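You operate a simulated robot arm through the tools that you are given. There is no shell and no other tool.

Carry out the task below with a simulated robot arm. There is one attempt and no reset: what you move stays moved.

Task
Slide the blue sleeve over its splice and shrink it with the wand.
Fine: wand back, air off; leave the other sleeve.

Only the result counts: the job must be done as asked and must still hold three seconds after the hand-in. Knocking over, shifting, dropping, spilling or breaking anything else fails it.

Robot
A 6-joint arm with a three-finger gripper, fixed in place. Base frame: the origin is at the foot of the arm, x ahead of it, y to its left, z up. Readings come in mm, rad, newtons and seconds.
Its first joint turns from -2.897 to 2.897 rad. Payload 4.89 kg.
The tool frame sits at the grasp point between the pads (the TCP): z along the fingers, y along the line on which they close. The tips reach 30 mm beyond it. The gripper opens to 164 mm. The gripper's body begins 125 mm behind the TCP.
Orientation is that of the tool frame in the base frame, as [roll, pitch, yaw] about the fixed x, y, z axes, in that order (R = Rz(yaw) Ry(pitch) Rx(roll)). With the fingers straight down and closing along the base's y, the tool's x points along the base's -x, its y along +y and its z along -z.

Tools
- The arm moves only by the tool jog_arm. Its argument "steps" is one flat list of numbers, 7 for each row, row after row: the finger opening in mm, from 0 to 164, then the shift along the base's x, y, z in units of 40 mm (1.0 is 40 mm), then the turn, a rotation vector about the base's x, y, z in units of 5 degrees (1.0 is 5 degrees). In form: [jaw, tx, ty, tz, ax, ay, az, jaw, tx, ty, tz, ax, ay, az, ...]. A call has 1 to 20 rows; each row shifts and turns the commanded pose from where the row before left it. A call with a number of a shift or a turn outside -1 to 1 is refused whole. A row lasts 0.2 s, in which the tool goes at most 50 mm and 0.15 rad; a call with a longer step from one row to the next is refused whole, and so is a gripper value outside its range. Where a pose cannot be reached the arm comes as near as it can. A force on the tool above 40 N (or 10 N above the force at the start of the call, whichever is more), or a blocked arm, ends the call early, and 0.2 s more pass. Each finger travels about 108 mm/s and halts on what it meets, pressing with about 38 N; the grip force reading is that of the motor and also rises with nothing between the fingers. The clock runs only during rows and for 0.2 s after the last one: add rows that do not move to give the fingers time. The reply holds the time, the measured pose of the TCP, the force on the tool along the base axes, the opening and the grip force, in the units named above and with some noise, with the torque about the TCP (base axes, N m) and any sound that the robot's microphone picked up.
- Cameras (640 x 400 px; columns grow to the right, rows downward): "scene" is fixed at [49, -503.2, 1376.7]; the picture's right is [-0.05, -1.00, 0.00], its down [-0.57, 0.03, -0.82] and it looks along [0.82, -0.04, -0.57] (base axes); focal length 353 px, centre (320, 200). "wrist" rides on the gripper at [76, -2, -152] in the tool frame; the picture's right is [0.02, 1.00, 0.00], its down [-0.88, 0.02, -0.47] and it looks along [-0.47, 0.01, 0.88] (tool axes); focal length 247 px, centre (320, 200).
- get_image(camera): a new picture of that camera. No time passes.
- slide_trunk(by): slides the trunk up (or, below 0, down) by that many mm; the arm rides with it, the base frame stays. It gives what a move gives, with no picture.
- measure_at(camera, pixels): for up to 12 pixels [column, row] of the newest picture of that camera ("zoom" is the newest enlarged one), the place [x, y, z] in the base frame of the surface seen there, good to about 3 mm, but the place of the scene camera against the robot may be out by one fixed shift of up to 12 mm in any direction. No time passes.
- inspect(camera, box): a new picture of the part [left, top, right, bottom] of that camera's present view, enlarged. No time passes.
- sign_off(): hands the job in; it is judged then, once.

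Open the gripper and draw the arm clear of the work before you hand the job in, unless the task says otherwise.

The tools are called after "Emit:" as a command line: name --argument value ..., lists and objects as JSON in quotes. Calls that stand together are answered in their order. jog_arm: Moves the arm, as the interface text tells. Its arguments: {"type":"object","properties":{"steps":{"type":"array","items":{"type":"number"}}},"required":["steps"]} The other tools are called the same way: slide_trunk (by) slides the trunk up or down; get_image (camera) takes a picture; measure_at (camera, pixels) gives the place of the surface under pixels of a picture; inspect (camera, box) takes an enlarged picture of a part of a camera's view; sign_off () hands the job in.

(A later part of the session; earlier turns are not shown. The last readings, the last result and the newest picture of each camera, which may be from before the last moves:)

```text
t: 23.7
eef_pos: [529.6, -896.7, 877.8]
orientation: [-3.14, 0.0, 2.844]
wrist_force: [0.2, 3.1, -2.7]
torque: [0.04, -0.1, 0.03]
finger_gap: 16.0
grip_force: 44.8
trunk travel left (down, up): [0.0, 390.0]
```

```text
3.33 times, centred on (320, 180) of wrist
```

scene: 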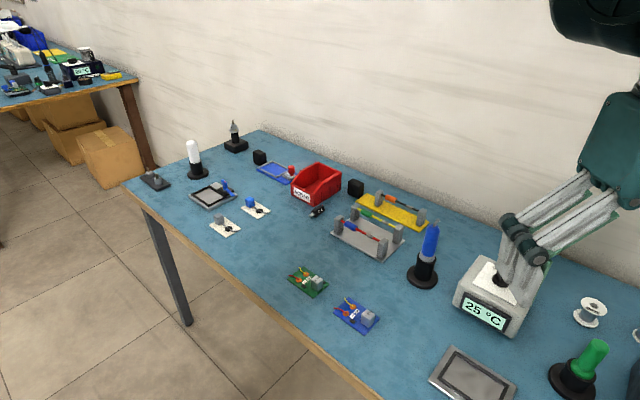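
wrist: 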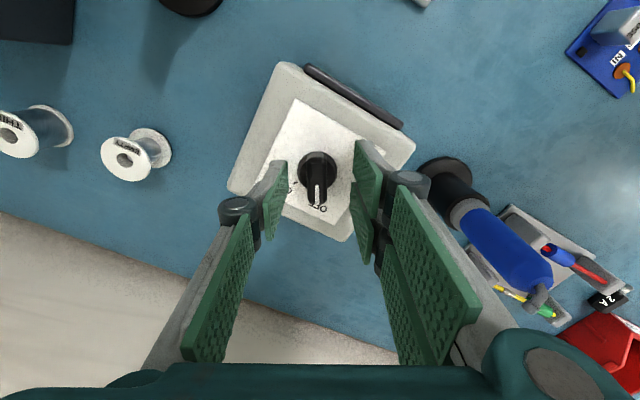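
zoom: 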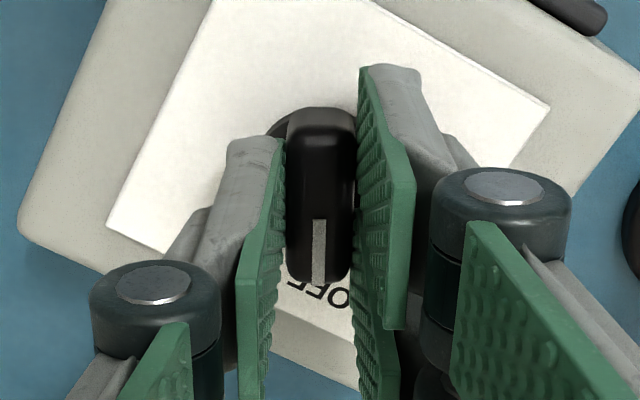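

The fin is gripped (16 mm, ~45 N). Turning clockwise seen from above, -30° first.

Emit:
jog_arm --steps '[13, 0, 0, 0, 0, 0, -0.9, 13, 0, 0, 0, 0, 0, -0.9, 13, 0, 0, 0, 0, 0, -0.9, 13, 0, 0, 0, 0, 0, -0.9, 13, 0, 0, 0, 0, 0, -0.9, 13, 0, 0, 0, 0, 0, -0.9, 13, 0, 0, 0, 0, 0, 0]'

Emit:
get_image --camera "wrist"

```text
t: 25.1
eef_pos: [528.4, -895.7, 878.1]
orientation: [3.14, -0.002, 2.396]
wrist_force: [0.6, 7.6, 0.0]
torque: [-0.17, -0.31, -0.01]
finger_gap: 15.9
grip_force: 44.3
trunk travel left (down, up): [0.0, 390.0]
stopped in row 6: the force on the tool passed its limit at 41 N (the readings are from after the stop); the commanded pose is now the measured one
```

```text
taken
```

wrist: 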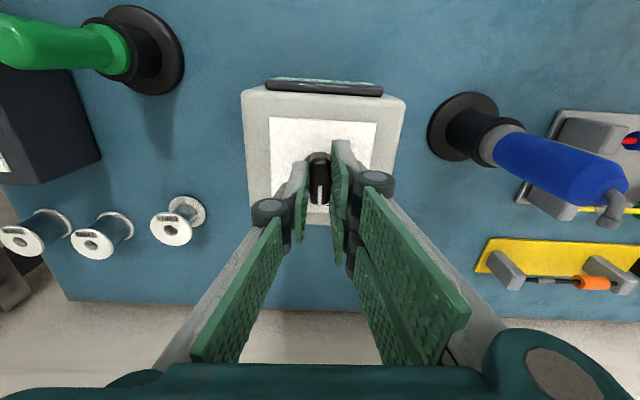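

It turned 26° before a 41 N sideways load stopped it, so the rotation centre is slightly off the knob axis. I'll open a little and check the offset.

Emit:
jog_arm --steps '[30, 0, 0, 0, 0, 0, 0, 30, 0, 0, 0, 0, 0, 0]'

Emit:
inspect --camera "wrist" --box '[260, 120, 380, 240]'

Emit:
inspect --camera "scene" --box '[440, 230, 560, 350]'

```text
t: 25.7
eef_pos: [529.2, -897.2, 878.5]
orientation: [3.139, -0.001, 2.393]
wrist_force: [0.2, 0.2, 0.2]
torque: [0.03, 0.02, 0.01]
finger_gap: 30.2
grip_force: 0.1
trunk travel left (down, up): [0.0, 390.0]
```

```text
3.33 times, centred on (320, 180) of wrist
```

zoom: 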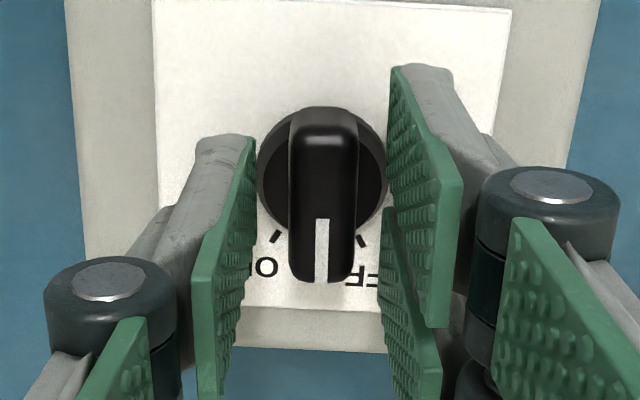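

```text
3.33 times, centred on (500, 290) of scene
```

zoom: 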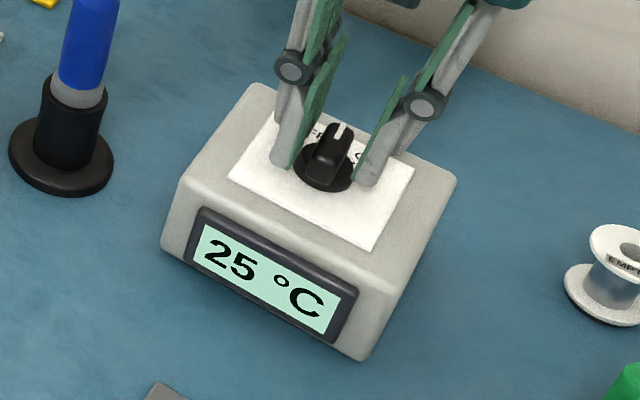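

Knob is now midway between the ticks, the fin centred between the fingers (321 vs 322), and it holds position. Re-gripping and turning the remaining ~29° more slowly.

Emit:
jog_arm --steps '[20, 0, 0, 0, 0, 0, 0, 16, 0, 0, 0, 0, 0, 0, 15, 0, 0, 0, 0, 0, 0, 15, 0, 0, 0, 0, 0, 0, 15, 0, 0, 0, 0, 0, -0.45, 15, 0, 0, 0, 0, 0, -0.45, 15, 0, 0, 0, 0, 0, -0.45, 15, 0, 0, 0, 0, 0, -0.45, 15, 0, 0, 0, 0, 0, -0.45, 15, 0, 0, 0, 0, 0, -0.45, 15, 0, 0, 0, 0, 0, 0]'

Emit:
inspect --camera "wrist" --box '[260, 120, 380, 240]'

```text
t: 28.1
eef_pos: [530.0, -897.4, 878.6]
orientation: [3.14, -0.003, 2.157]
wrist_force: [3.9, 5.4, -0.4]
torque: [0.14, -0.06, 0.0]
finger_gap: 17.2
grip_force: 3.0
trunk travel left (down, up): [0.0, 390.0]
```

```text
3.33 times, centred on (320, 180) of wrist
```

zoom: 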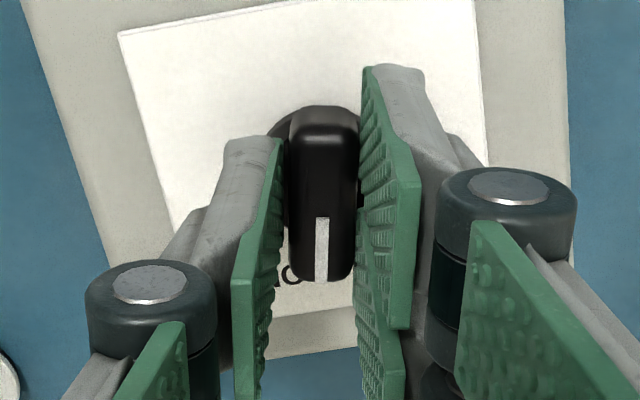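

The fin follows. Continuing the last ~16°.

Emit:
jog_arm --steps '[15, 0, 0, 0, 0, 0, -0.45, 15, 0, 0, 0, 0, 0, -0.45, 15, 0, 0, 0, 0, 0, -0.45, 15, 0, 0, 0, 0, 0, -0.45, 15, 0, 0, 0, 0, 0, -0.45, 15, 0, 0, 0, 0, 0, -0.45, 15, 0, 0, 0, 0, 0, -0.45, 15, 0, 0, 0, 0, 0, 0]'

Emit:
get_image --camera "wrist"

Emit:
inspect --camera "scene" --box '[440, 230, 560, 350]'

```text
t: 29.9
eef_pos: [529.4, -897.8, 878.2]
orientation: [-3.141, 0.0, 1.884]
wrist_force: [6.1, 3.1, 2.4]
torque: [0.07, -0.15, -0.01]
finger_gap: 17.4
grip_force: 3.1
trunk travel left (down, up): [0.0, 390.0]
```

```text
taken
```

wrist: 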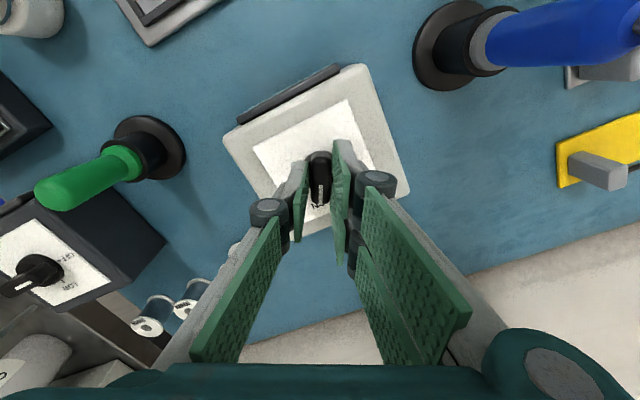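

```text
3.33 times, centred on (500, 290) of scene
```

zoom: 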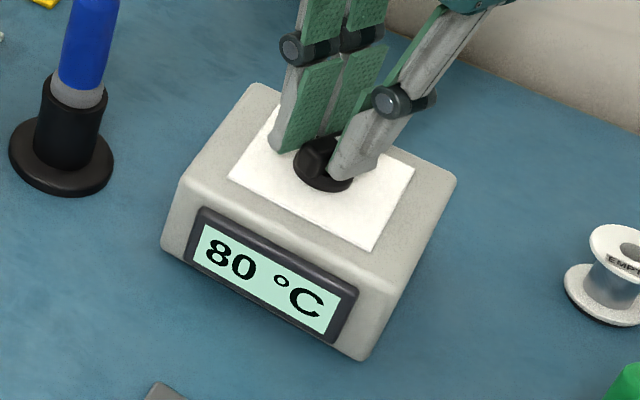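

The display now reads 80 °C: the station is on and heating. Releasing the knob, rising straight up, then moving to a view of the wand.

Emit:
jog_arm --steps '[30, 0, 0, 0, 0, 0, 0, 50, 0, 0, 0, 0, 0, 0, 50, 0, 0, 0.76, 0, 0, 0, 50, 0, 0, 0.76, 0, 0, 0, 50, 0, 0, 0.76, 0, 0, 0, 50, 0, 0, 0.76, 0, 0, 0, 50, -0.052, 0.318, 0, 0, 0, 1, 50, -0.052, 0.318, 0, 0, 0, 1, 50, -0.052, 0.318, 0, 0, 0, 1, 50, -0.052, 0.318, 0, 0, 0, 1, 50, -0.052, 0.318, 0, 0, 0, 1, 50, -0.052, 0.318, 0, 0, 0, 1, 50, -0.052, 0.318, 0, 0, 0, 1, 50, -0.052, 0.318, 0, 0, 0, 1, 50, -0.052, 0.318, 0, 0, 0, 1, 50, -0.052, 0.318, 0, 0, 0, 1, 50, -0.052, 0.318, 0, 0, 0, 1, 50, -0.052, 0.318, 0, 0, 0, 1, 50, -0.052, 0.318, 0, 0, 0, 1, 50, -0.052, 0.318, 0, 0, 0, 1]'

Emit:
get_image --camera "wrist"

Emit:
get_image --camera "scene"

```text
t: 34.1
eef_pos: [498.4, -720.3, 1001.0]
orientation: [3.141, 0.0, 3.106]
wrist_force: [-0.7, -0.8, -0.7]
torque: [0.08, 0.03, 0.02]
finger_gap: 50.1
grip_force: 0.0
trunk travel left (down, up): [0.0, 390.0]
```

```text
taken
```

wrist: 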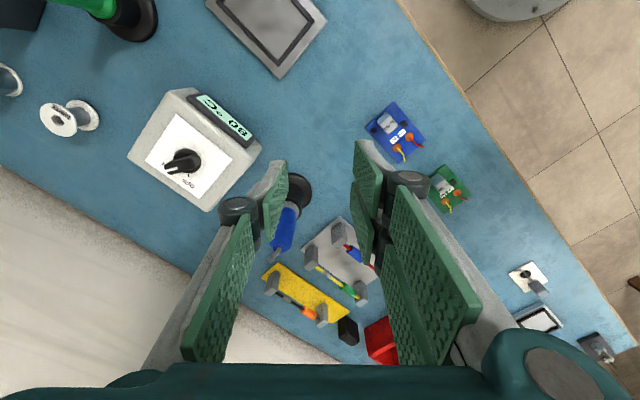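

```text
taken
```

scene: 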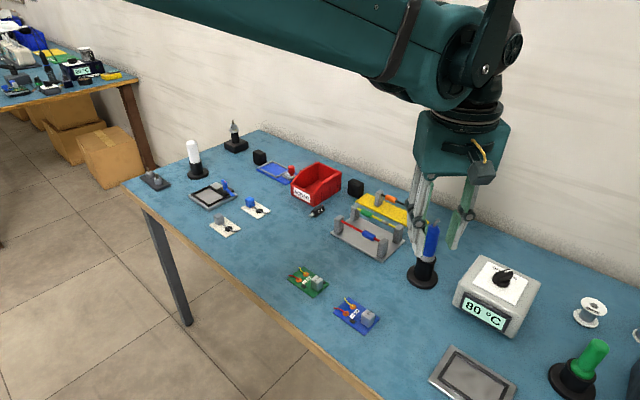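

Display holds at 80 °C with the knob at ON. The wand's nozzle is partly visible at (285,235); zooming from both cameras.

Emit:
inspect --camera "wrist" --box '[255, 165, 345, 275]'

Emit:
inspect --camera "scene" --box '[450, 250, 546, 340]'

Emit:
measure_at --camera "wrist" --pixels '[[395, 125], [389, 124], [385, 110], [415, 140], [445, 185], [300, 190], [292, 208], [285, 230], [280, 245], [272, 257], [274, 252], [278, 250]]'

```text
3.64 times, centred on (300, 220) of wrist
```

zoom: 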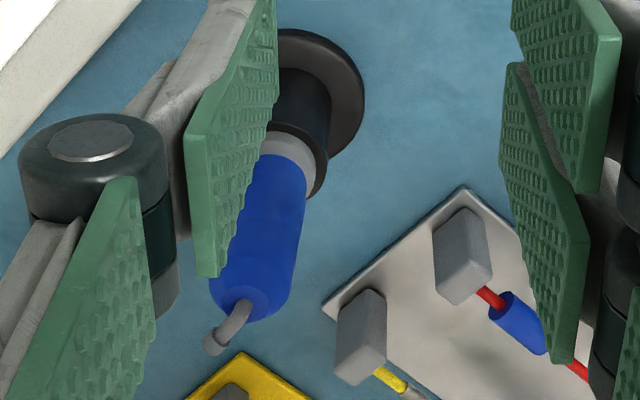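

```text
4.44 times, centred on (498, 295) of scene
```

zoom: 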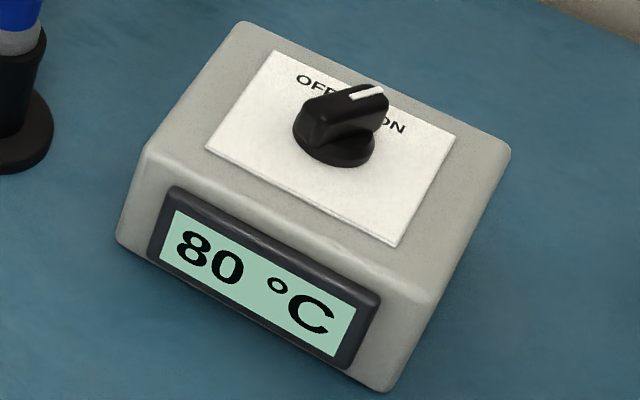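

```text
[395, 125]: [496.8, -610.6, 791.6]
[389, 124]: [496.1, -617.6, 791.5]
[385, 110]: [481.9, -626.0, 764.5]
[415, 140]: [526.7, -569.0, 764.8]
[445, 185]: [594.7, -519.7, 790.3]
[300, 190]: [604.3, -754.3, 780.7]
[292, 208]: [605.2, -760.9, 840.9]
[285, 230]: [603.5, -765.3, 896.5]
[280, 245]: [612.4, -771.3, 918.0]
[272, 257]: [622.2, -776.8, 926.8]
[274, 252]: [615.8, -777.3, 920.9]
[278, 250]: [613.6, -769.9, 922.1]
```

The nozzle is partly hidden by the left finger. Shifting 50 mm in -y so the wand sits between the fingers in view.

Emit:
jog_arm --steps '[70, 0.26, -0.62, 0, 0, 0, 0.2, 70, 0.26, -0.62, 0, 0, 0, 0.2, 70, 0, 0, 0, 0, 0, 0]'

Emit:
get_image --camera "wrist"

Emit:
inspect --camera "wrist" --box '[280, 150, 370, 260]'

Emit:
inspect --camera "scene" --box '[408, 210, 458, 250]'

```text
t: 34.9
eef_pos: [519.9, -770.0, 1000.2]
orientation: [3.139, -0.003, 3.139]
wrist_force: [-0.7, 0.0, 0.5]
torque: [-0.1, -0.04, -0.01]
finger_gap: 70.1
grip_force: 0.0
trunk travel left (down, up): [0.0, 390.0]
```

```text
taken
```

wrist: 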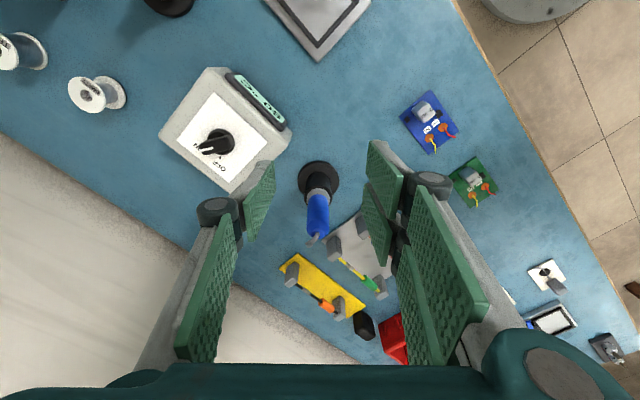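

```text
3.64 times, centred on (325, 205) of wrist
```

zoom: 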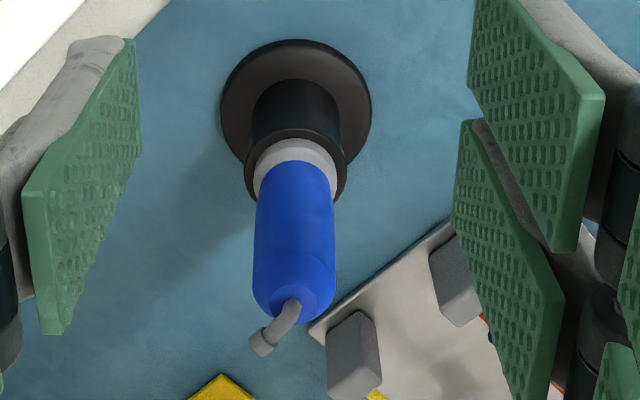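

```text
10.00 times, centred on (433, 230) of scene
```

zoom: 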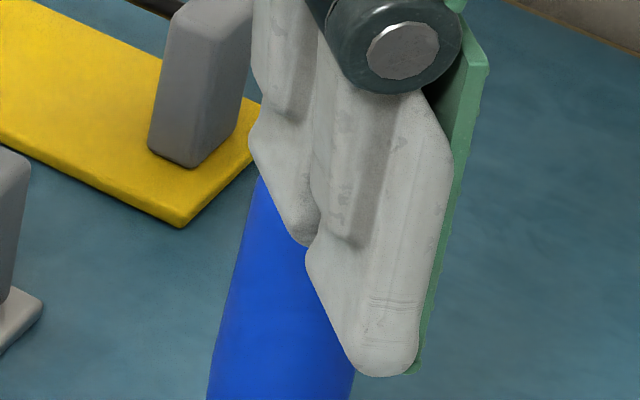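

Zooming tight on the nozzle to measure its shape and direction.

Emit:
inspect --camera "wrist" --box '[296, 220, 336, 252]'

```text
12.50 times, centred on (316, 236) of wrist
```

zoom: 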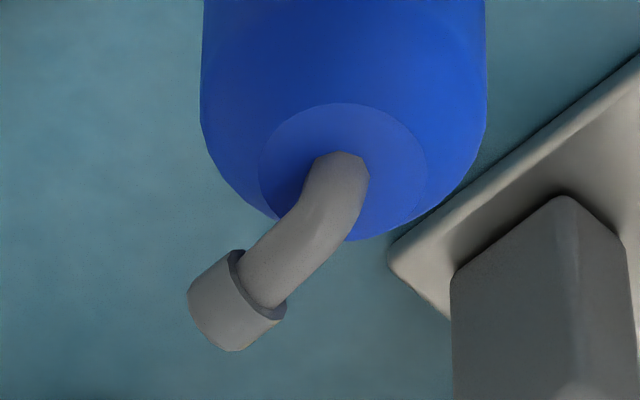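

Emit:
measure_at --camera "zoom" --pixels '[[340, 160], [330, 190], [300, 230], [270, 265], [240, 300], [215, 330], [205, 300], [250, 335], [270, 180], [400, 200], [340, 230], [340, 60]]'

```text
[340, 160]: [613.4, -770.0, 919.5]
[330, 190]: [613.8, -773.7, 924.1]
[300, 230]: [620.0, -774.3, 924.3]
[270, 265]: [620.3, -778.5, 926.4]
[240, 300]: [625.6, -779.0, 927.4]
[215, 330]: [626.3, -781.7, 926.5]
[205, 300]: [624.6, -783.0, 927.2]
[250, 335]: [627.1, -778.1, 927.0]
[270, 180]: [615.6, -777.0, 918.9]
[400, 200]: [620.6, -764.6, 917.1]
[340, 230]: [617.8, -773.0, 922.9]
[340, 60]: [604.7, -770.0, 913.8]
```

Wand axis ≈(616,-769), top z≈918; the nozzle bends towards (0.7,-0.7), tip ≈(627,-780,926). I'll grip it from the robot's side with the tool nearly level; first I back off and turn -45° so the tool lines up with the nozzle plane.

Emit:
jog_arm --steps '[70, -0.028, 0.297, 0, 0, 0, -1, 70, -0.028, 0.297, 0, 0, 0, -1, 70, -0.028, 0.297, 0, 0, 0, -1, 70, -0.028, 0.297, 0, 0, 0, -1, 70, -0.028, 0.297, 0, 0, 0, -1, 70, -0.028, 0.297, 0, 0, 0, -1, 70, -0.028, 0.297, 0, 0, 0, -1, 70, -0.028, 0.297, 0, 0, 0, -1, 70, -0.028, 0.297, 0, 0, 0, -1]'

Emit:
inspect --camera "scene" --box '[408, 205, 458, 245]'

Emit:
get_image --camera "wrist"

```text
t: 36.9
eef_pos: [509.1, -662.6, 1000.0]
orientation: [-3.141, -0.004, 2.354]
wrist_force: [-0.4, -0.4, -0.6]
torque: [0.07, 0.0, 0.01]
finger_gap: 70.1
grip_force: 0.0
trunk travel left (down, up): [0.0, 390.0]
```

```text
10.00 times, centred on (433, 225) of scene
```

zoom: 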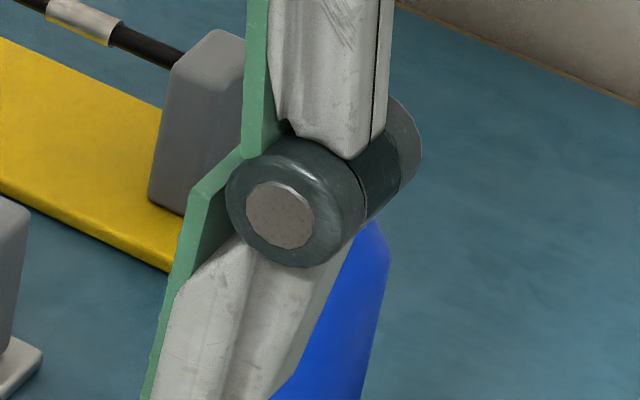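

```text
taken
```

wrist: 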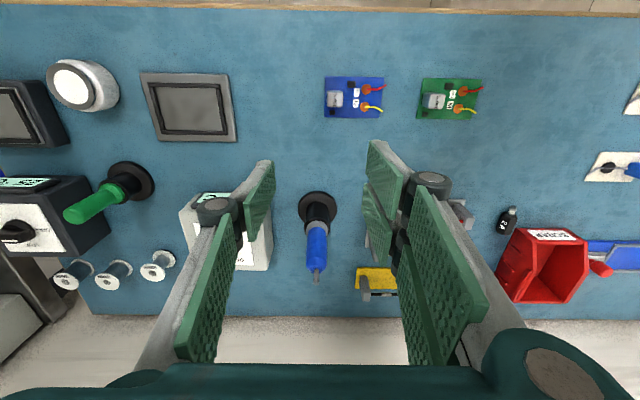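

The wand is now centred in view at (317,240) with the nozzle pointing straight down the picture, so the plane matches. Zooming on it.

Emit:
inspect --camera "wrist" --box '[285, 185, 350, 290]'

Emit:
measure_at --camera "wrist" --pixels '[[317, 270], [317, 274], [317, 278], [317, 281], [317, 265], [317, 255], [317, 240], [317, 232], [317, 222], [318, 212], [306, 245], [328, 245]]'

```text
3.81 times, centred on (318, 238) of wrist
```

zoom: 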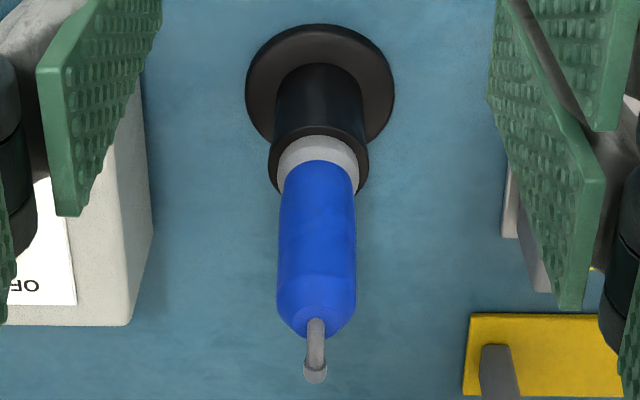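

```text
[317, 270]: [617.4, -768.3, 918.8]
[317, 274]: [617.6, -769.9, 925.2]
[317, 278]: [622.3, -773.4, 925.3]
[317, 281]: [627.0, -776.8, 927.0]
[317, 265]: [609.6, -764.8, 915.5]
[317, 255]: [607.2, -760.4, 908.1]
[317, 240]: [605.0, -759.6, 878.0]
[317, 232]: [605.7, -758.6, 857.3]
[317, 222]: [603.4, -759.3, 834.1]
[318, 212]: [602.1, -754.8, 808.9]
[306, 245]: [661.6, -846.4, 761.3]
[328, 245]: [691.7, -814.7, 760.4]
```

The nozzle tip is about 17 mm out from the wand axis at z≈925, blowing roughly level; axis ≈(615,-769). Pitching the tool up by 75° in free space here (15 rows).

Emit:
jog_arm --steps '[70, 0, 0, 0, -0.7071, -0.7071, 0, 70, 0, 0, 0, -0.7071, -0.7071, 0, 70, 0, 0, 0, -0.7071, -0.7071, 0, 70, 0, 0, 0, -0.7071, -0.7071, 0, 70, 0, 0, 0, -0.7071, -0.7071, 0, 70, 0, 0, 0, -0.7071, -0.7071, 0, 70, 0, 0, 0, -0.7071, -0.7071, 0, 70, 0, 0, 0, -0.7071, -0.7071, 0, 70, 0, 0, 0, -0.7071, -0.7071, 0, 70, 0, 0, 0, -0.7071, -0.7071, 0, 70, 0, 0, 0, -0.7071, -0.7071, 0, 70, 0, 0, 0, -0.7071, -0.7071, 0, 70, 0, 0, 0, -0.7071, -0.7071, 0, 70, 0, 0, 0, -0.7071, -0.7071, 0, 70, 0, 0, 0, -0.7071, -0.7071, 0, 70, 0, 0, 0, 0, 0, 0]'

Emit:
get_image --camera "scene"

Emit:
get_image --camera "wrist"

```text
t: 40.3
eef_pos: [509.5, -661.2, 1000.1]
orientation: [3.133, 1.311, 2.349]
wrist_force: [0.1, -0.7, 0.5]
torque: [0.02, -0.01, -0.02]
finger_gap: 70.0
grip_force: 0.1
trunk travel left (down, up): [0.0, 390.0]
```

```text
taken
```

scene: 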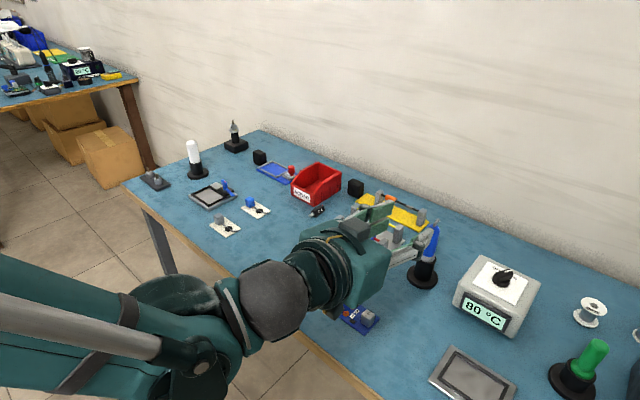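

```text
taken
```

wrist: 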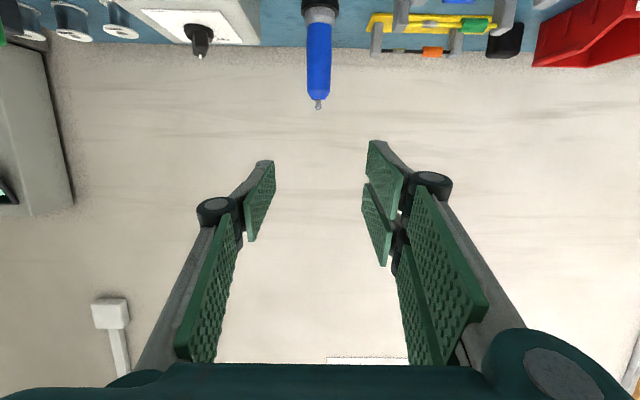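

Orientation reached (15° below level). Checking the heights of the forearm and wrist over the table edge before lowering.

Emit:
measure_at --camera "scene" --pixels '[[275, 300], [265, 340], [205, 330], [180, 385], [100, 340], [30, 300], [30, 385], [215, 365], [350, 290], [330, 320], [355, 228], [400, 250]]'

```text
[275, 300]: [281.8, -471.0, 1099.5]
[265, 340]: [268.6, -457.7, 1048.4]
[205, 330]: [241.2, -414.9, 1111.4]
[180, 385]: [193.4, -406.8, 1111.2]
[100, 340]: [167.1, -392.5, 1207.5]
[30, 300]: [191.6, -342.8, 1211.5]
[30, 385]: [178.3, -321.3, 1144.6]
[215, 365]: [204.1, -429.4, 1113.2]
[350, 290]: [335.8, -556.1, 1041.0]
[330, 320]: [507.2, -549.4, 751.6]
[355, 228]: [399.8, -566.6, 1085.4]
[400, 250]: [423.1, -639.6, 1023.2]
```

All links are well above the bench (wrist underside ≈1000 mm). Moving to the pre-grasp point about 120 mm short of the wand.

Emit:
jog_arm --steps '[70, 0.2, -0.22, -0.76, 0, 0, 0, 70, 0.2, -0.22, -0.76, 0, 0, 0, 70, 0.2, -0.22, -0.76, 0, 0, 0, 70, 0, 0, 0, 0, 0, 0]'

Emit:
get_image --camera "wrist"

Emit:
get_image --camera "scene"

```text
t: 41.3
eef_pos: [534.3, -685.7, 909.5]
orientation: [3.133, 1.308, 2.35]
wrist_force: [0.5, 0.1, 0.3]
torque: [0.03, -0.01, -0.01]
finger_gap: 70.0
grip_force: 0.1
trunk travel left (down, up): [0.0, 390.0]
```

```text
taken
```

wrist: 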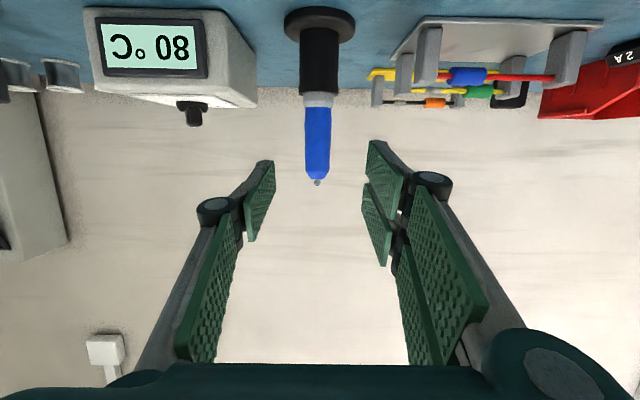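

```text
taken
```

scene: 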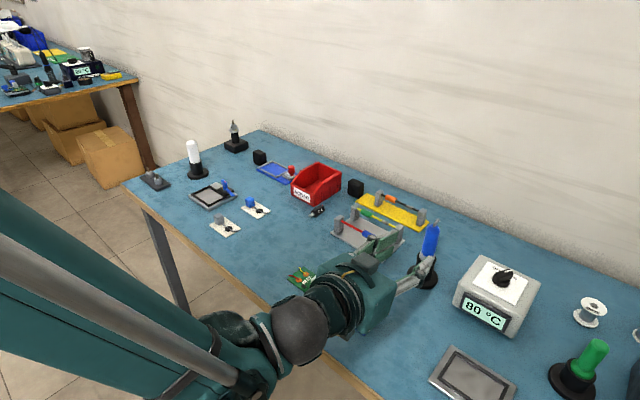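

Wand is centred between the fingers in view. Checking the clearance of wrist and forearm to the table edge and boards before advancing.

Emit:
measure_at --camera "scene" --pixels '[[300, 330], [302, 358], [265, 355], [240, 385], [200, 385], [345, 320], [360, 330], [285, 285], [370, 380], [150, 290]]'

Emit:
measure_at --camera "wrist" --pixels '[[317, 100], [317, 120], [317, 140], [317, 160], [317, 172], [317, 182], [317, 60], [306, 140], [329, 140]]'

```text
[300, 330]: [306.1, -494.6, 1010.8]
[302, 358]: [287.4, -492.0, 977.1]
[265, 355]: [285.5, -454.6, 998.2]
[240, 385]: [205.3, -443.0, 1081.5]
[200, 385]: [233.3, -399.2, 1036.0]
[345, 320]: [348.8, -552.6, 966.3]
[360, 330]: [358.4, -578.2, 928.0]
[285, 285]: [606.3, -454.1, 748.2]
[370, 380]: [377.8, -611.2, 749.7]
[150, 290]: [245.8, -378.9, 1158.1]
```

```text
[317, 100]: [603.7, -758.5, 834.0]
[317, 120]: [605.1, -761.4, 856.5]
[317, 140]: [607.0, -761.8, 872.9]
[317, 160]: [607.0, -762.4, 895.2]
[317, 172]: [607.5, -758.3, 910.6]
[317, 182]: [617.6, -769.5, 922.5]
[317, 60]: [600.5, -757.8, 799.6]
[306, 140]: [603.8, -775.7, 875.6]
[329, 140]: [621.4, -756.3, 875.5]
```

Clearances are fine. Advancing 4/5 of the way toward the wand axis (615,-769,878) with the fingers at 70 mm.

Emit:
jog_arm --steps '[70, 0.403, -0.417, -0.158, 0, 0, 0, 70, 0.403, -0.417, -0.158, 0, 0, 0, 70, 0.403, -0.417, -0.158, 0, 0, 0, 70, 0.403, -0.417, -0.158, 0, 0, 0, 70, 0, 0, 0, 0, 0, 0]'

Emit:
get_image --camera "wrist"

Emit:
get_image --camera "scene"

```text
t: 42.5
eef_pos: [600.9, -754.1, 881.9]
orientation: [3.133, 1.309, 2.348]
wrist_force: [-0.4, 0.7, 0.3]
torque: [0.04, 0.02, -0.04]
finger_gap: 70.1
grip_force: 0.1
trunk travel left (down, up): [0.0, 390.0]
```

```text
taken
```

wrist: 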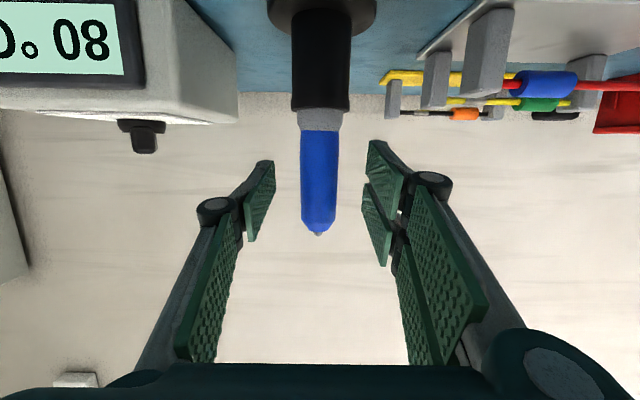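

```text
taken
```

scene: 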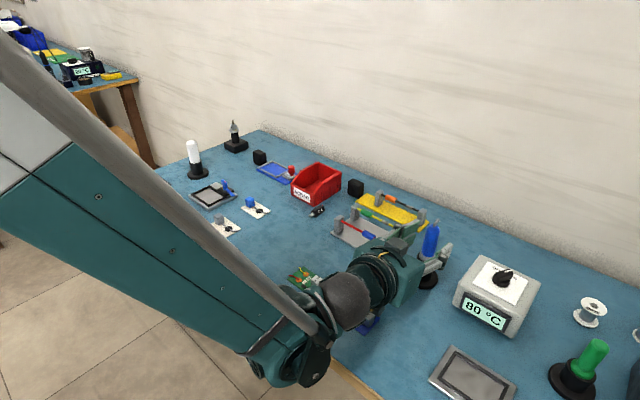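

Checking the lowest arm parts over the bench once more.

Emit:
measure_at --camera "scene" --pixels '[[345, 300], [350, 325], [315, 360], [280, 375], [260, 370], [370, 320], [385, 310], [405, 290], [310, 340], [367, 300]]'

Emit:
inspect --camera "scene" --box '[250, 200, 470, 400]'

```text
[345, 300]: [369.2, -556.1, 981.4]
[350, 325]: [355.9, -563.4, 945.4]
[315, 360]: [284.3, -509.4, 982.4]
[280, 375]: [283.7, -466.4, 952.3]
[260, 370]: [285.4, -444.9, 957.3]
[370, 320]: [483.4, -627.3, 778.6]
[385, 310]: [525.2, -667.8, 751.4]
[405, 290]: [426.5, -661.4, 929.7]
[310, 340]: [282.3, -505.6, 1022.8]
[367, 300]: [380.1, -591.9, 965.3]
```

```text
2.00 times, centred on (360, 300) of scene
```

zoom: 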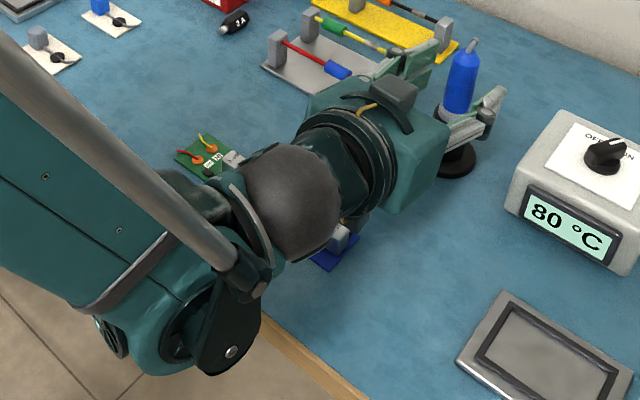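

Zooming below the gripper to make sure nothing is near the blue board.

Emit:
inspect --camera "scene" --box '[330, 270, 420, 345]'

```text
5.33 times, centred on (375, 308) of scene
```

zoom: 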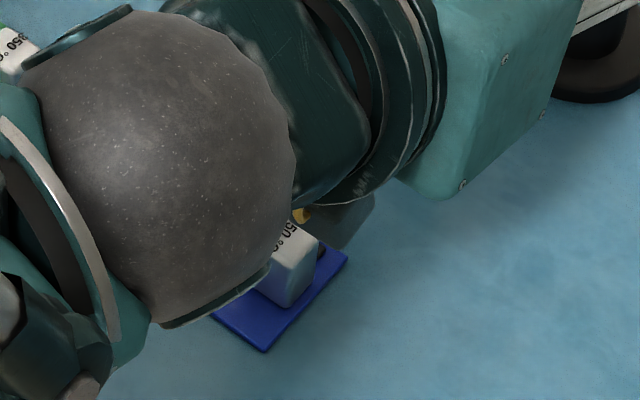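

There's a grey part of the wrist camera under the flange, near the blue board in view at zoom (350,220). Measuring its height above the board.

Emit:
measure_at --camera "zoom" --pixels '[[345, 225], [360, 210], [350, 240], [330, 235], [305, 215], [290, 260], [370, 198], [345, 248], [320, 255], [310, 240]]'

```text
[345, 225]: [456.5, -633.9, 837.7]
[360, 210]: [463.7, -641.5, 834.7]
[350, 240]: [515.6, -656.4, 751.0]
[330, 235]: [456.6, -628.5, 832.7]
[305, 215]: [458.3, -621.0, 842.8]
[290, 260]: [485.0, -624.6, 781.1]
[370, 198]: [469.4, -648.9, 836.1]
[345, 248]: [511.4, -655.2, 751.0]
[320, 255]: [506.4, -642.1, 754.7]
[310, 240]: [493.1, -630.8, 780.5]
```

About 50 mm of clearance there. Final 20 mm advance with a 1.5 mm sideways trim (wand at col 318 vs finger mid 320.5).

Emit:
jog_arm --steps '[70, 0.164, -0.199, -0.05, 0, 0, 0, 70, 0.164, -0.199, -0.05, 0, 0, 0, 60, 0, 0, 0, 0, 0, 0]'

Emit:
get_image --camera "wrist"

Emit:
inspect --camera "scene" --box '[380, 200, 480, 300]'

```text
t: 43.3
eef_pos: [612.6, -769.9, 879.0]
orientation: [3.133, 1.31, 2.35]
wrist_force: [0.7, 0.4, -0.1]
torque: [0.05, 0.02, 0.0]
finger_gap: 60.0
grip_force: 0.0
trunk travel left (down, up): [0.0, 390.0]
```

```text
taken
```

wrist: 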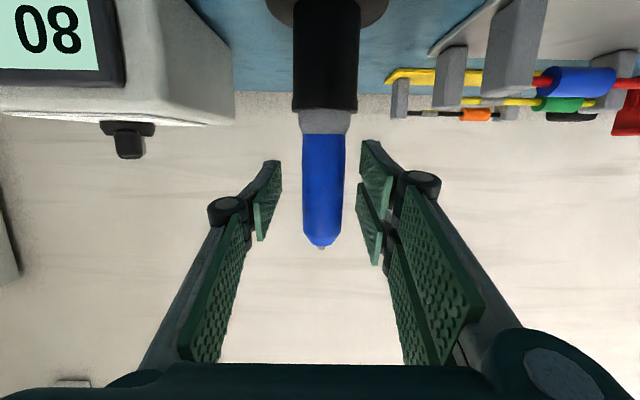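

```text
4.00 times, centred on (430, 250) of scene
```

zoom: 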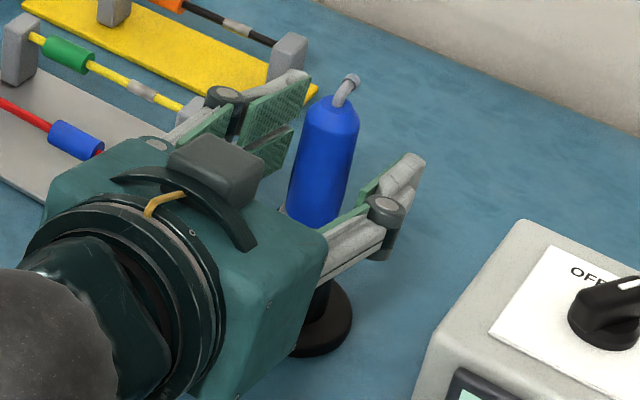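

The wand is between the pads. Closing gradually.

Emit:
jog_arm --steps '[45, 0, 0, 0, 0, 0, 0, 34, 0, 0, 0, 0, 0, 0, 30, 0, 0, 0, 0, 0, 0, 27, 0, 0, 0, 0, 0, 0, 25, 0, 0, 0, 0, 0, 0, 24, 0, 0, 0, 0, 0, 0]'

Emit:
get_image --camera "wrist"

```text
t: 44.7
eef_pos: [613.0, -770.5, 878.9]
orientation: [3.133, 1.311, 2.349]
wrist_force: [0.8, -0.2, 0.6]
torque: [0.04, -0.04, -0.02]
finger_gap: 27.7
grip_force: 38.4
trunk travel left (down, up): [0.0, 390.0]
```

```text
taken
```

wrist: 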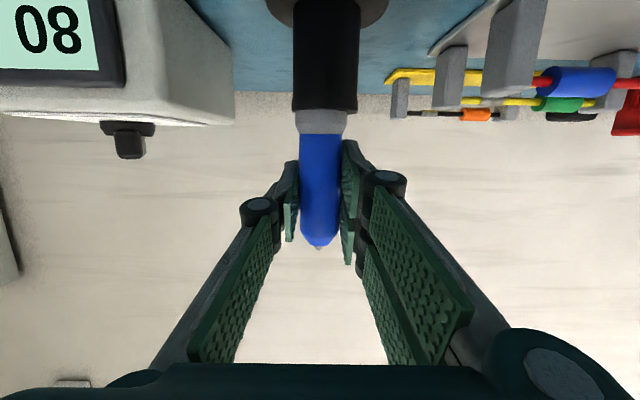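

Grip is firm (27.7 mm, 38 N) with no side load. Grasp pose recorded: (613.0,-770.5,878.9). Lifting straight up ~115 mm.

Emit:
jog_arm --steps '[24, 0, 0, 0.3, 0, 0, 0, 24, 0, 0, 0.5, 0, 0, 0, 24, 0, 0, 0.5, 0, 0, 0, 24, 0, 0, 0.5, 0, 0, 0, 24, 0, 0, 0.5, 0, 0, 0, 24, 0, 0, 0.5, 0, 0, 0, 24, 0, 0, 0, 0, 0, 0]'

Emit:
get_image --camera "wrist"

Emit:
get_image --camera "scene"

```text
t: 46.3
eef_pos: [610.7, -769.8, 992.5]
orientation: [3.133, 1.308, 2.348]
wrist_force: [0.5, -1.2, -1.1]
torque: [-0.07, -0.04, 0.02]
finger_gap: 27.3
grip_force: 37.9
trunk travel left (down, up): [0.0, 390.0]
```

```text
taken
```

wrist: 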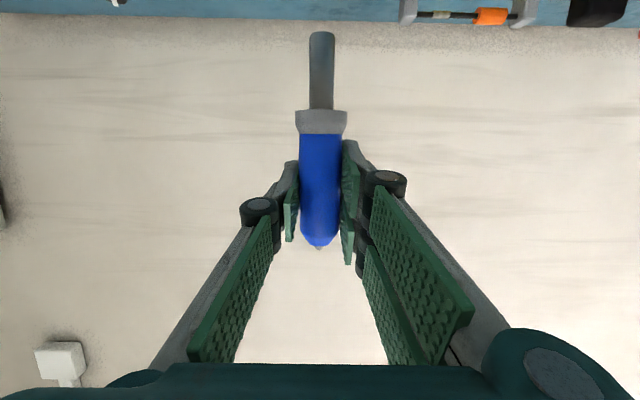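

```text
taken
```

scene: 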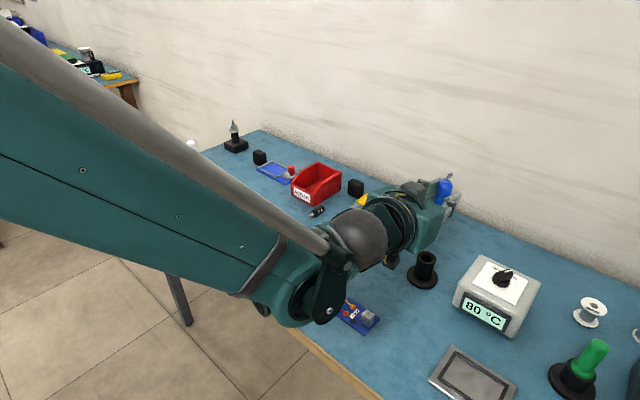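

The wand is out: it has a thin stem below a grey collar that rested on the holder rim. Measuring the stem length.

Emit:
measure_at --camera "wrist" --pixels '[[321, 36], [321, 60], [321, 100], [321, 115], [321, 128], [321, 160], [320, 235], [319, 247], [312, 60], [331, 60]]'

Emit:
inspect --camera "scene" --box '[400, 165, 470, 295]'

```text
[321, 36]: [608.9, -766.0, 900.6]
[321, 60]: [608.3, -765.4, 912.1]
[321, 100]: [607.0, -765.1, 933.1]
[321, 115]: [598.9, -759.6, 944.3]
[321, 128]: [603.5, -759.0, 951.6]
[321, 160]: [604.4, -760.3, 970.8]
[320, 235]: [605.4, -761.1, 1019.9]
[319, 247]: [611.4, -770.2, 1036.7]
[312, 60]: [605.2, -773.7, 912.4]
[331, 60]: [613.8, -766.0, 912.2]
```

```text
3.08 times, centred on (435, 230) of scene
```

zoom: 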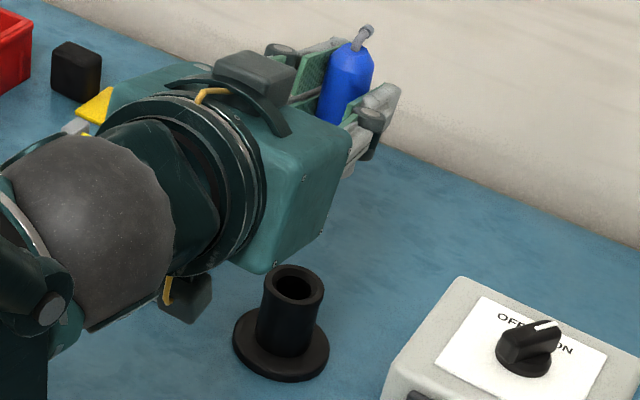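

Bottom of the wand is ~95 mm below the grasp point; the holder bore is roomy. Now I'll pitch the tool down by 75° while moving toward a point above the blue sleeve, so the nozzle ends up pointing down at it from ~110 mm.

Emit:
jog_arm --steps '[24, 0.1107, 0.2533, -0.104, 0.7071, 0.7071, 0, 24, 0.1107, 0.2533, -0.104, 0.7071, 0.7071, 0, 24, 0.1107, 0.2533, -0.104, 0.7071, 0.7071, 0, 24, 0.1107, 0.2533, -0.104, 0.7071, 0.7071, 0, 24, 0.1107, 0.2533, -0.104, 0.7071, 0.7071, 0, 24, 0.1107, 0.2533, -0.104, 0.7071, 0.7071, 0, 24, 0.1107, 0.2533, -0.104, 0.7071, 0.7071, 0, 24, 0.1107, 0.2533, -0.104, 0.7071, 0.7071, 0, 24, 0.1107, 0.2533, -0.104, 0.7071, 0.7071, 0, 24, 0.1107, 0.2533, -0.104, 0.7071, 0.7071, 0, 24, 0.1107, 0.2533, -0.104, 0.7071, 0.7071, 0, 24, 0.1107, 0.2533, -0.104, 0.7071, 0.7071, 0, 24, 0.1107, 0.2533, -0.104, 0.7071, 0.7071, 0, 24, 0.1107, 0.2533, -0.104, 0.7071, 0.7071, 0, 24, 0.1107, 0.2533, -0.104, 0.7071, 0.7071, 0, 24, 0, 0, 0, 0, 0, 0]'

Emit:
get_image --camera "wrist"

Emit:
get_image --camera "scene"

```text
t: 49.7
eef_pos: [678.9, -619.6, 928.8]
orientation: [3.14, -0.001, 2.354]
wrist_force: [0.3, -0.5, 0.0]
torque: [-0.01, 0.02, 0.0]
finger_gap: 27.3
grip_force: 37.9
trunk travel left (down, up): [0.0, 390.0]
```

```text
taken
```

wrist: 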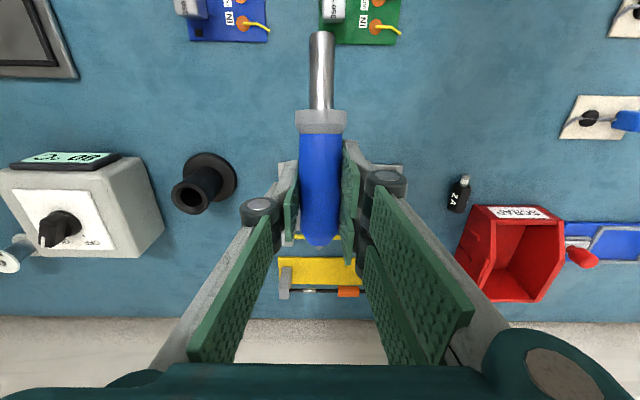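

```text
taken
```

scene: 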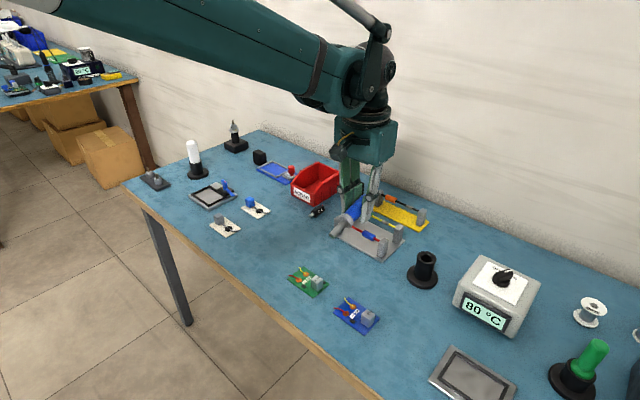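

Pose as planned (s=38 along the wire, tool straight down). Zooming in on the scene view to see wand and sleeve.

Emit:
inspect --camera "scene" --box '[310, 160, 440, 275]'

Emit:
inspect --camera "wrist" --box '[260, 140, 400, 310]'

```text
3.48 times, centred on (375, 218) of scene
```

zoom: 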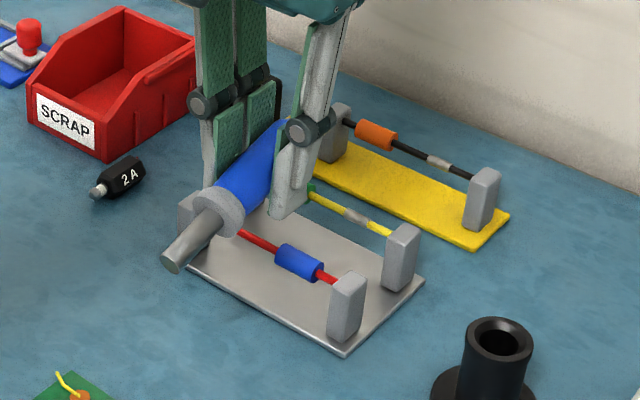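

```text
2.35 times, centred on (330, 225) of wrist
```

zoom: 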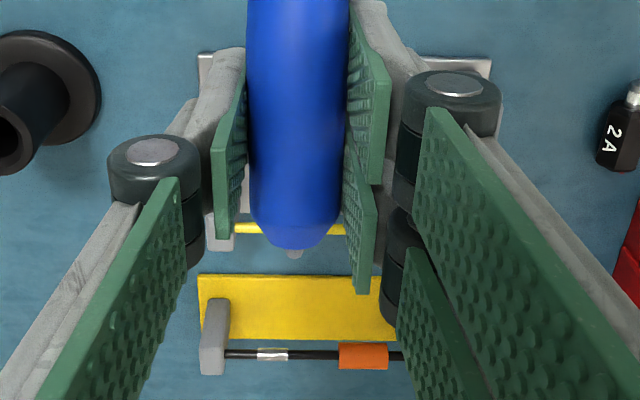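

Everything is clear: the nozzle is above the sleeve, pointing down. Descending to a ~40 mm nozzle gap and checking.

Emit:
jog_arm --steps '[24, 0, 0, -0.56, 0, 0, 0, 24, 0, 0, -0.56, 0, 0, 0, 24, 0, 0, -0.53, 0, 0, 0, 24, 0, 0, 0, 0, 0, 0]'

Emit:
inspect --camera "scene" --box '[330, 190, 420, 265]'

Emit:
inspect --camera "wrist" --box '[260, 140, 400, 310]'

```text
t: 50.7
eef_pos: [677.6, -620.0, 862.3]
orientation: [3.14, -0.003, 2.355]
wrist_force: [-0.9, 0.2, -0.9]
torque: [0.0, -0.05, 0.0]
finger_gap: 27.5
grip_force: 38.3
trunk travel left (down, up): [0.0, 390.0]
```

```text
5.33 times, centred on (375, 228) of scene
```

zoom: 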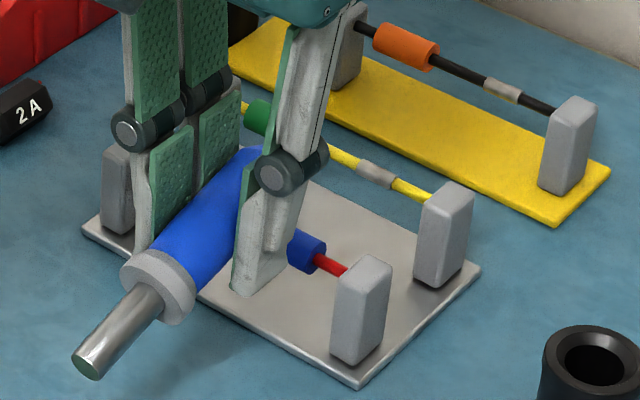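

```text
2.35 times, centred on (330, 225) of wrist
```

zoom: 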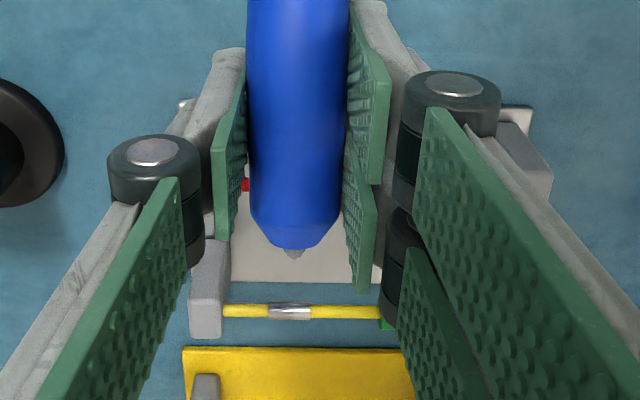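

Nozzle column (≈294) lines up with the splice column on the yellow wire (≈290). Lowering 15 mm more and holding about a second.

Emit:
jog_arm --steps '[24, 0, 0, -0.2, 0, 0, 0, 24, 0, 0, -0.2, 0, 0, 0, 24, 0, 0, 0, 0, 0, 0, 24, 0, 0, 0, 0, 0, 0, 24, 0, 0, 0, 0, 0, 0, 24, 0, 0, 0, 0, 0, 0]'

Emit:
inspect --camera "scene" --box '[330, 190, 420, 265]'

Emit:
inspect --camera "wrist" --box '[260, 140, 400, 310]'

```text
t: 52.1
eef_pos: [677.1, -620.1, 847.7]
orientation: [3.141, -0.001, 2.354]
wrist_force: [1.3, -0.3, -0.7]
torque: [-0.04, 0.01, 0.0]
finger_gap: 27.5
grip_force: 38.3
trunk travel left (down, up): [0.0, 390.0]
```

```text
5.33 times, centred on (375, 228) of scene
```

zoom: 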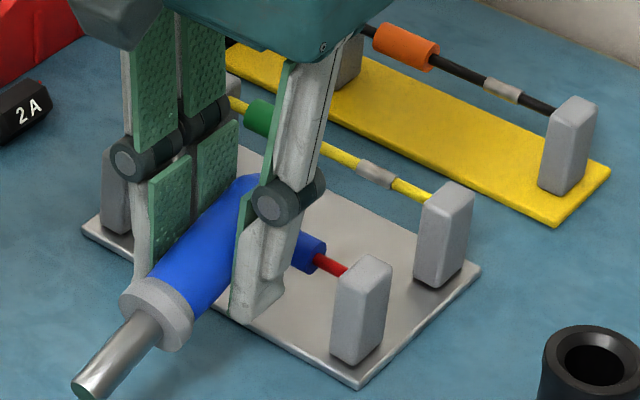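

```text
2.35 times, centred on (330, 225) of wrist
```

zoom: 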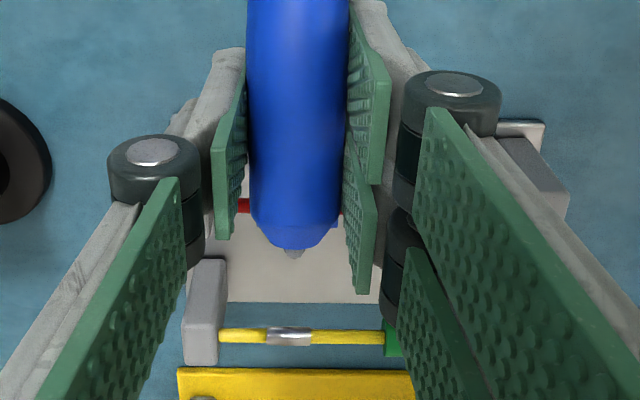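

The visible sleeve end (zoom 315,255) has not changed yet. Holding about 2 s more and rechecking.

Emit:
jog_arm --steps '[24, 0, 0, -0.05, 0, 0, 0, 24, 0, 0, 0, 0, 0, 0, 24, 0, 0, 0, 0, 0, 0, 24, 0, 0, 0, 0, 0, 0, 24, 0, 0, 0, 0, 0, 0, 24, 0, 0, 0, 0, 0, 0, 24, 0, 0, 0, 0, 0, 0, 24, 0, 0, 0, 0, 0, 0]'

Emit:
inspect --camera "scene" --box '[350, 210, 410, 260]'

Emit:
get_image --camera "scene"

```text
t: 53.9
eef_pos: [675.7, -620.7, 844.3]
orientation: [3.139, -0.002, 2.355]
wrist_force: [-0.6, -0.7, -1.5]
torque: [-0.05, -0.01, -0.04]
finger_gap: 27.5
grip_force: 38.2
trunk travel left (down, up): [0.0, 390.0]
```

```text
8.00 times, centred on (380, 235) of scene
```

zoom: 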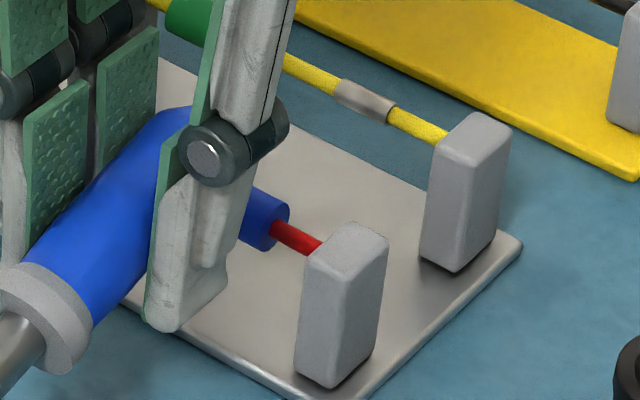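

```text
taken
```

scene: 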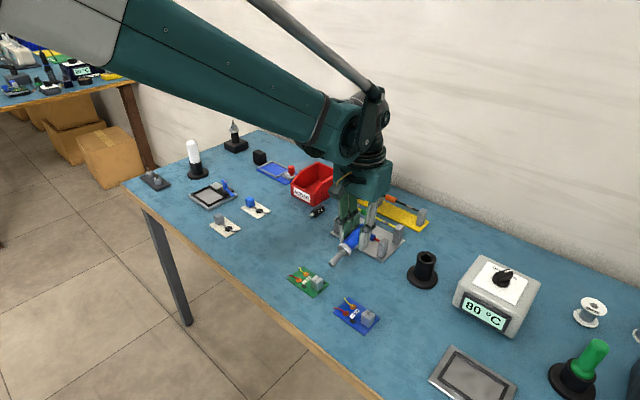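

The sleeve end still looks full size. Measuring where the nozzle tip and sleeve actually are in the wrist view.

Emit:
inspect --camera "wrist" --box '[280, 200, 360, 300]'

Emit:
measure_at --camera "wrist" --pixels '[[319, 247], [318, 249], [320, 240], [290, 230], [340, 232], [335, 235], [318, 284], [330, 284], [318, 260]]'

```text
4.00 times, centred on (320, 250) of wrist
```

zoom: 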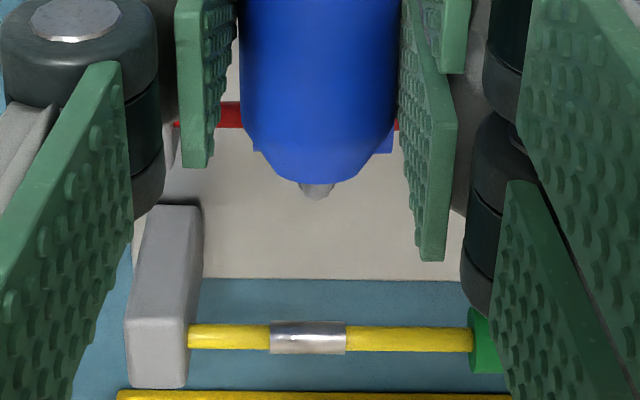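

```text
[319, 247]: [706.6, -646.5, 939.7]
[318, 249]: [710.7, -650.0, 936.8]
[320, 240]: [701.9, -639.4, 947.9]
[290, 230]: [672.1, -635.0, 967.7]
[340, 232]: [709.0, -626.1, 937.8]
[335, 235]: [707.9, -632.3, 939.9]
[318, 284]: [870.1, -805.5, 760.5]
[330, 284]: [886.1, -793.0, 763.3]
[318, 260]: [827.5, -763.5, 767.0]
```

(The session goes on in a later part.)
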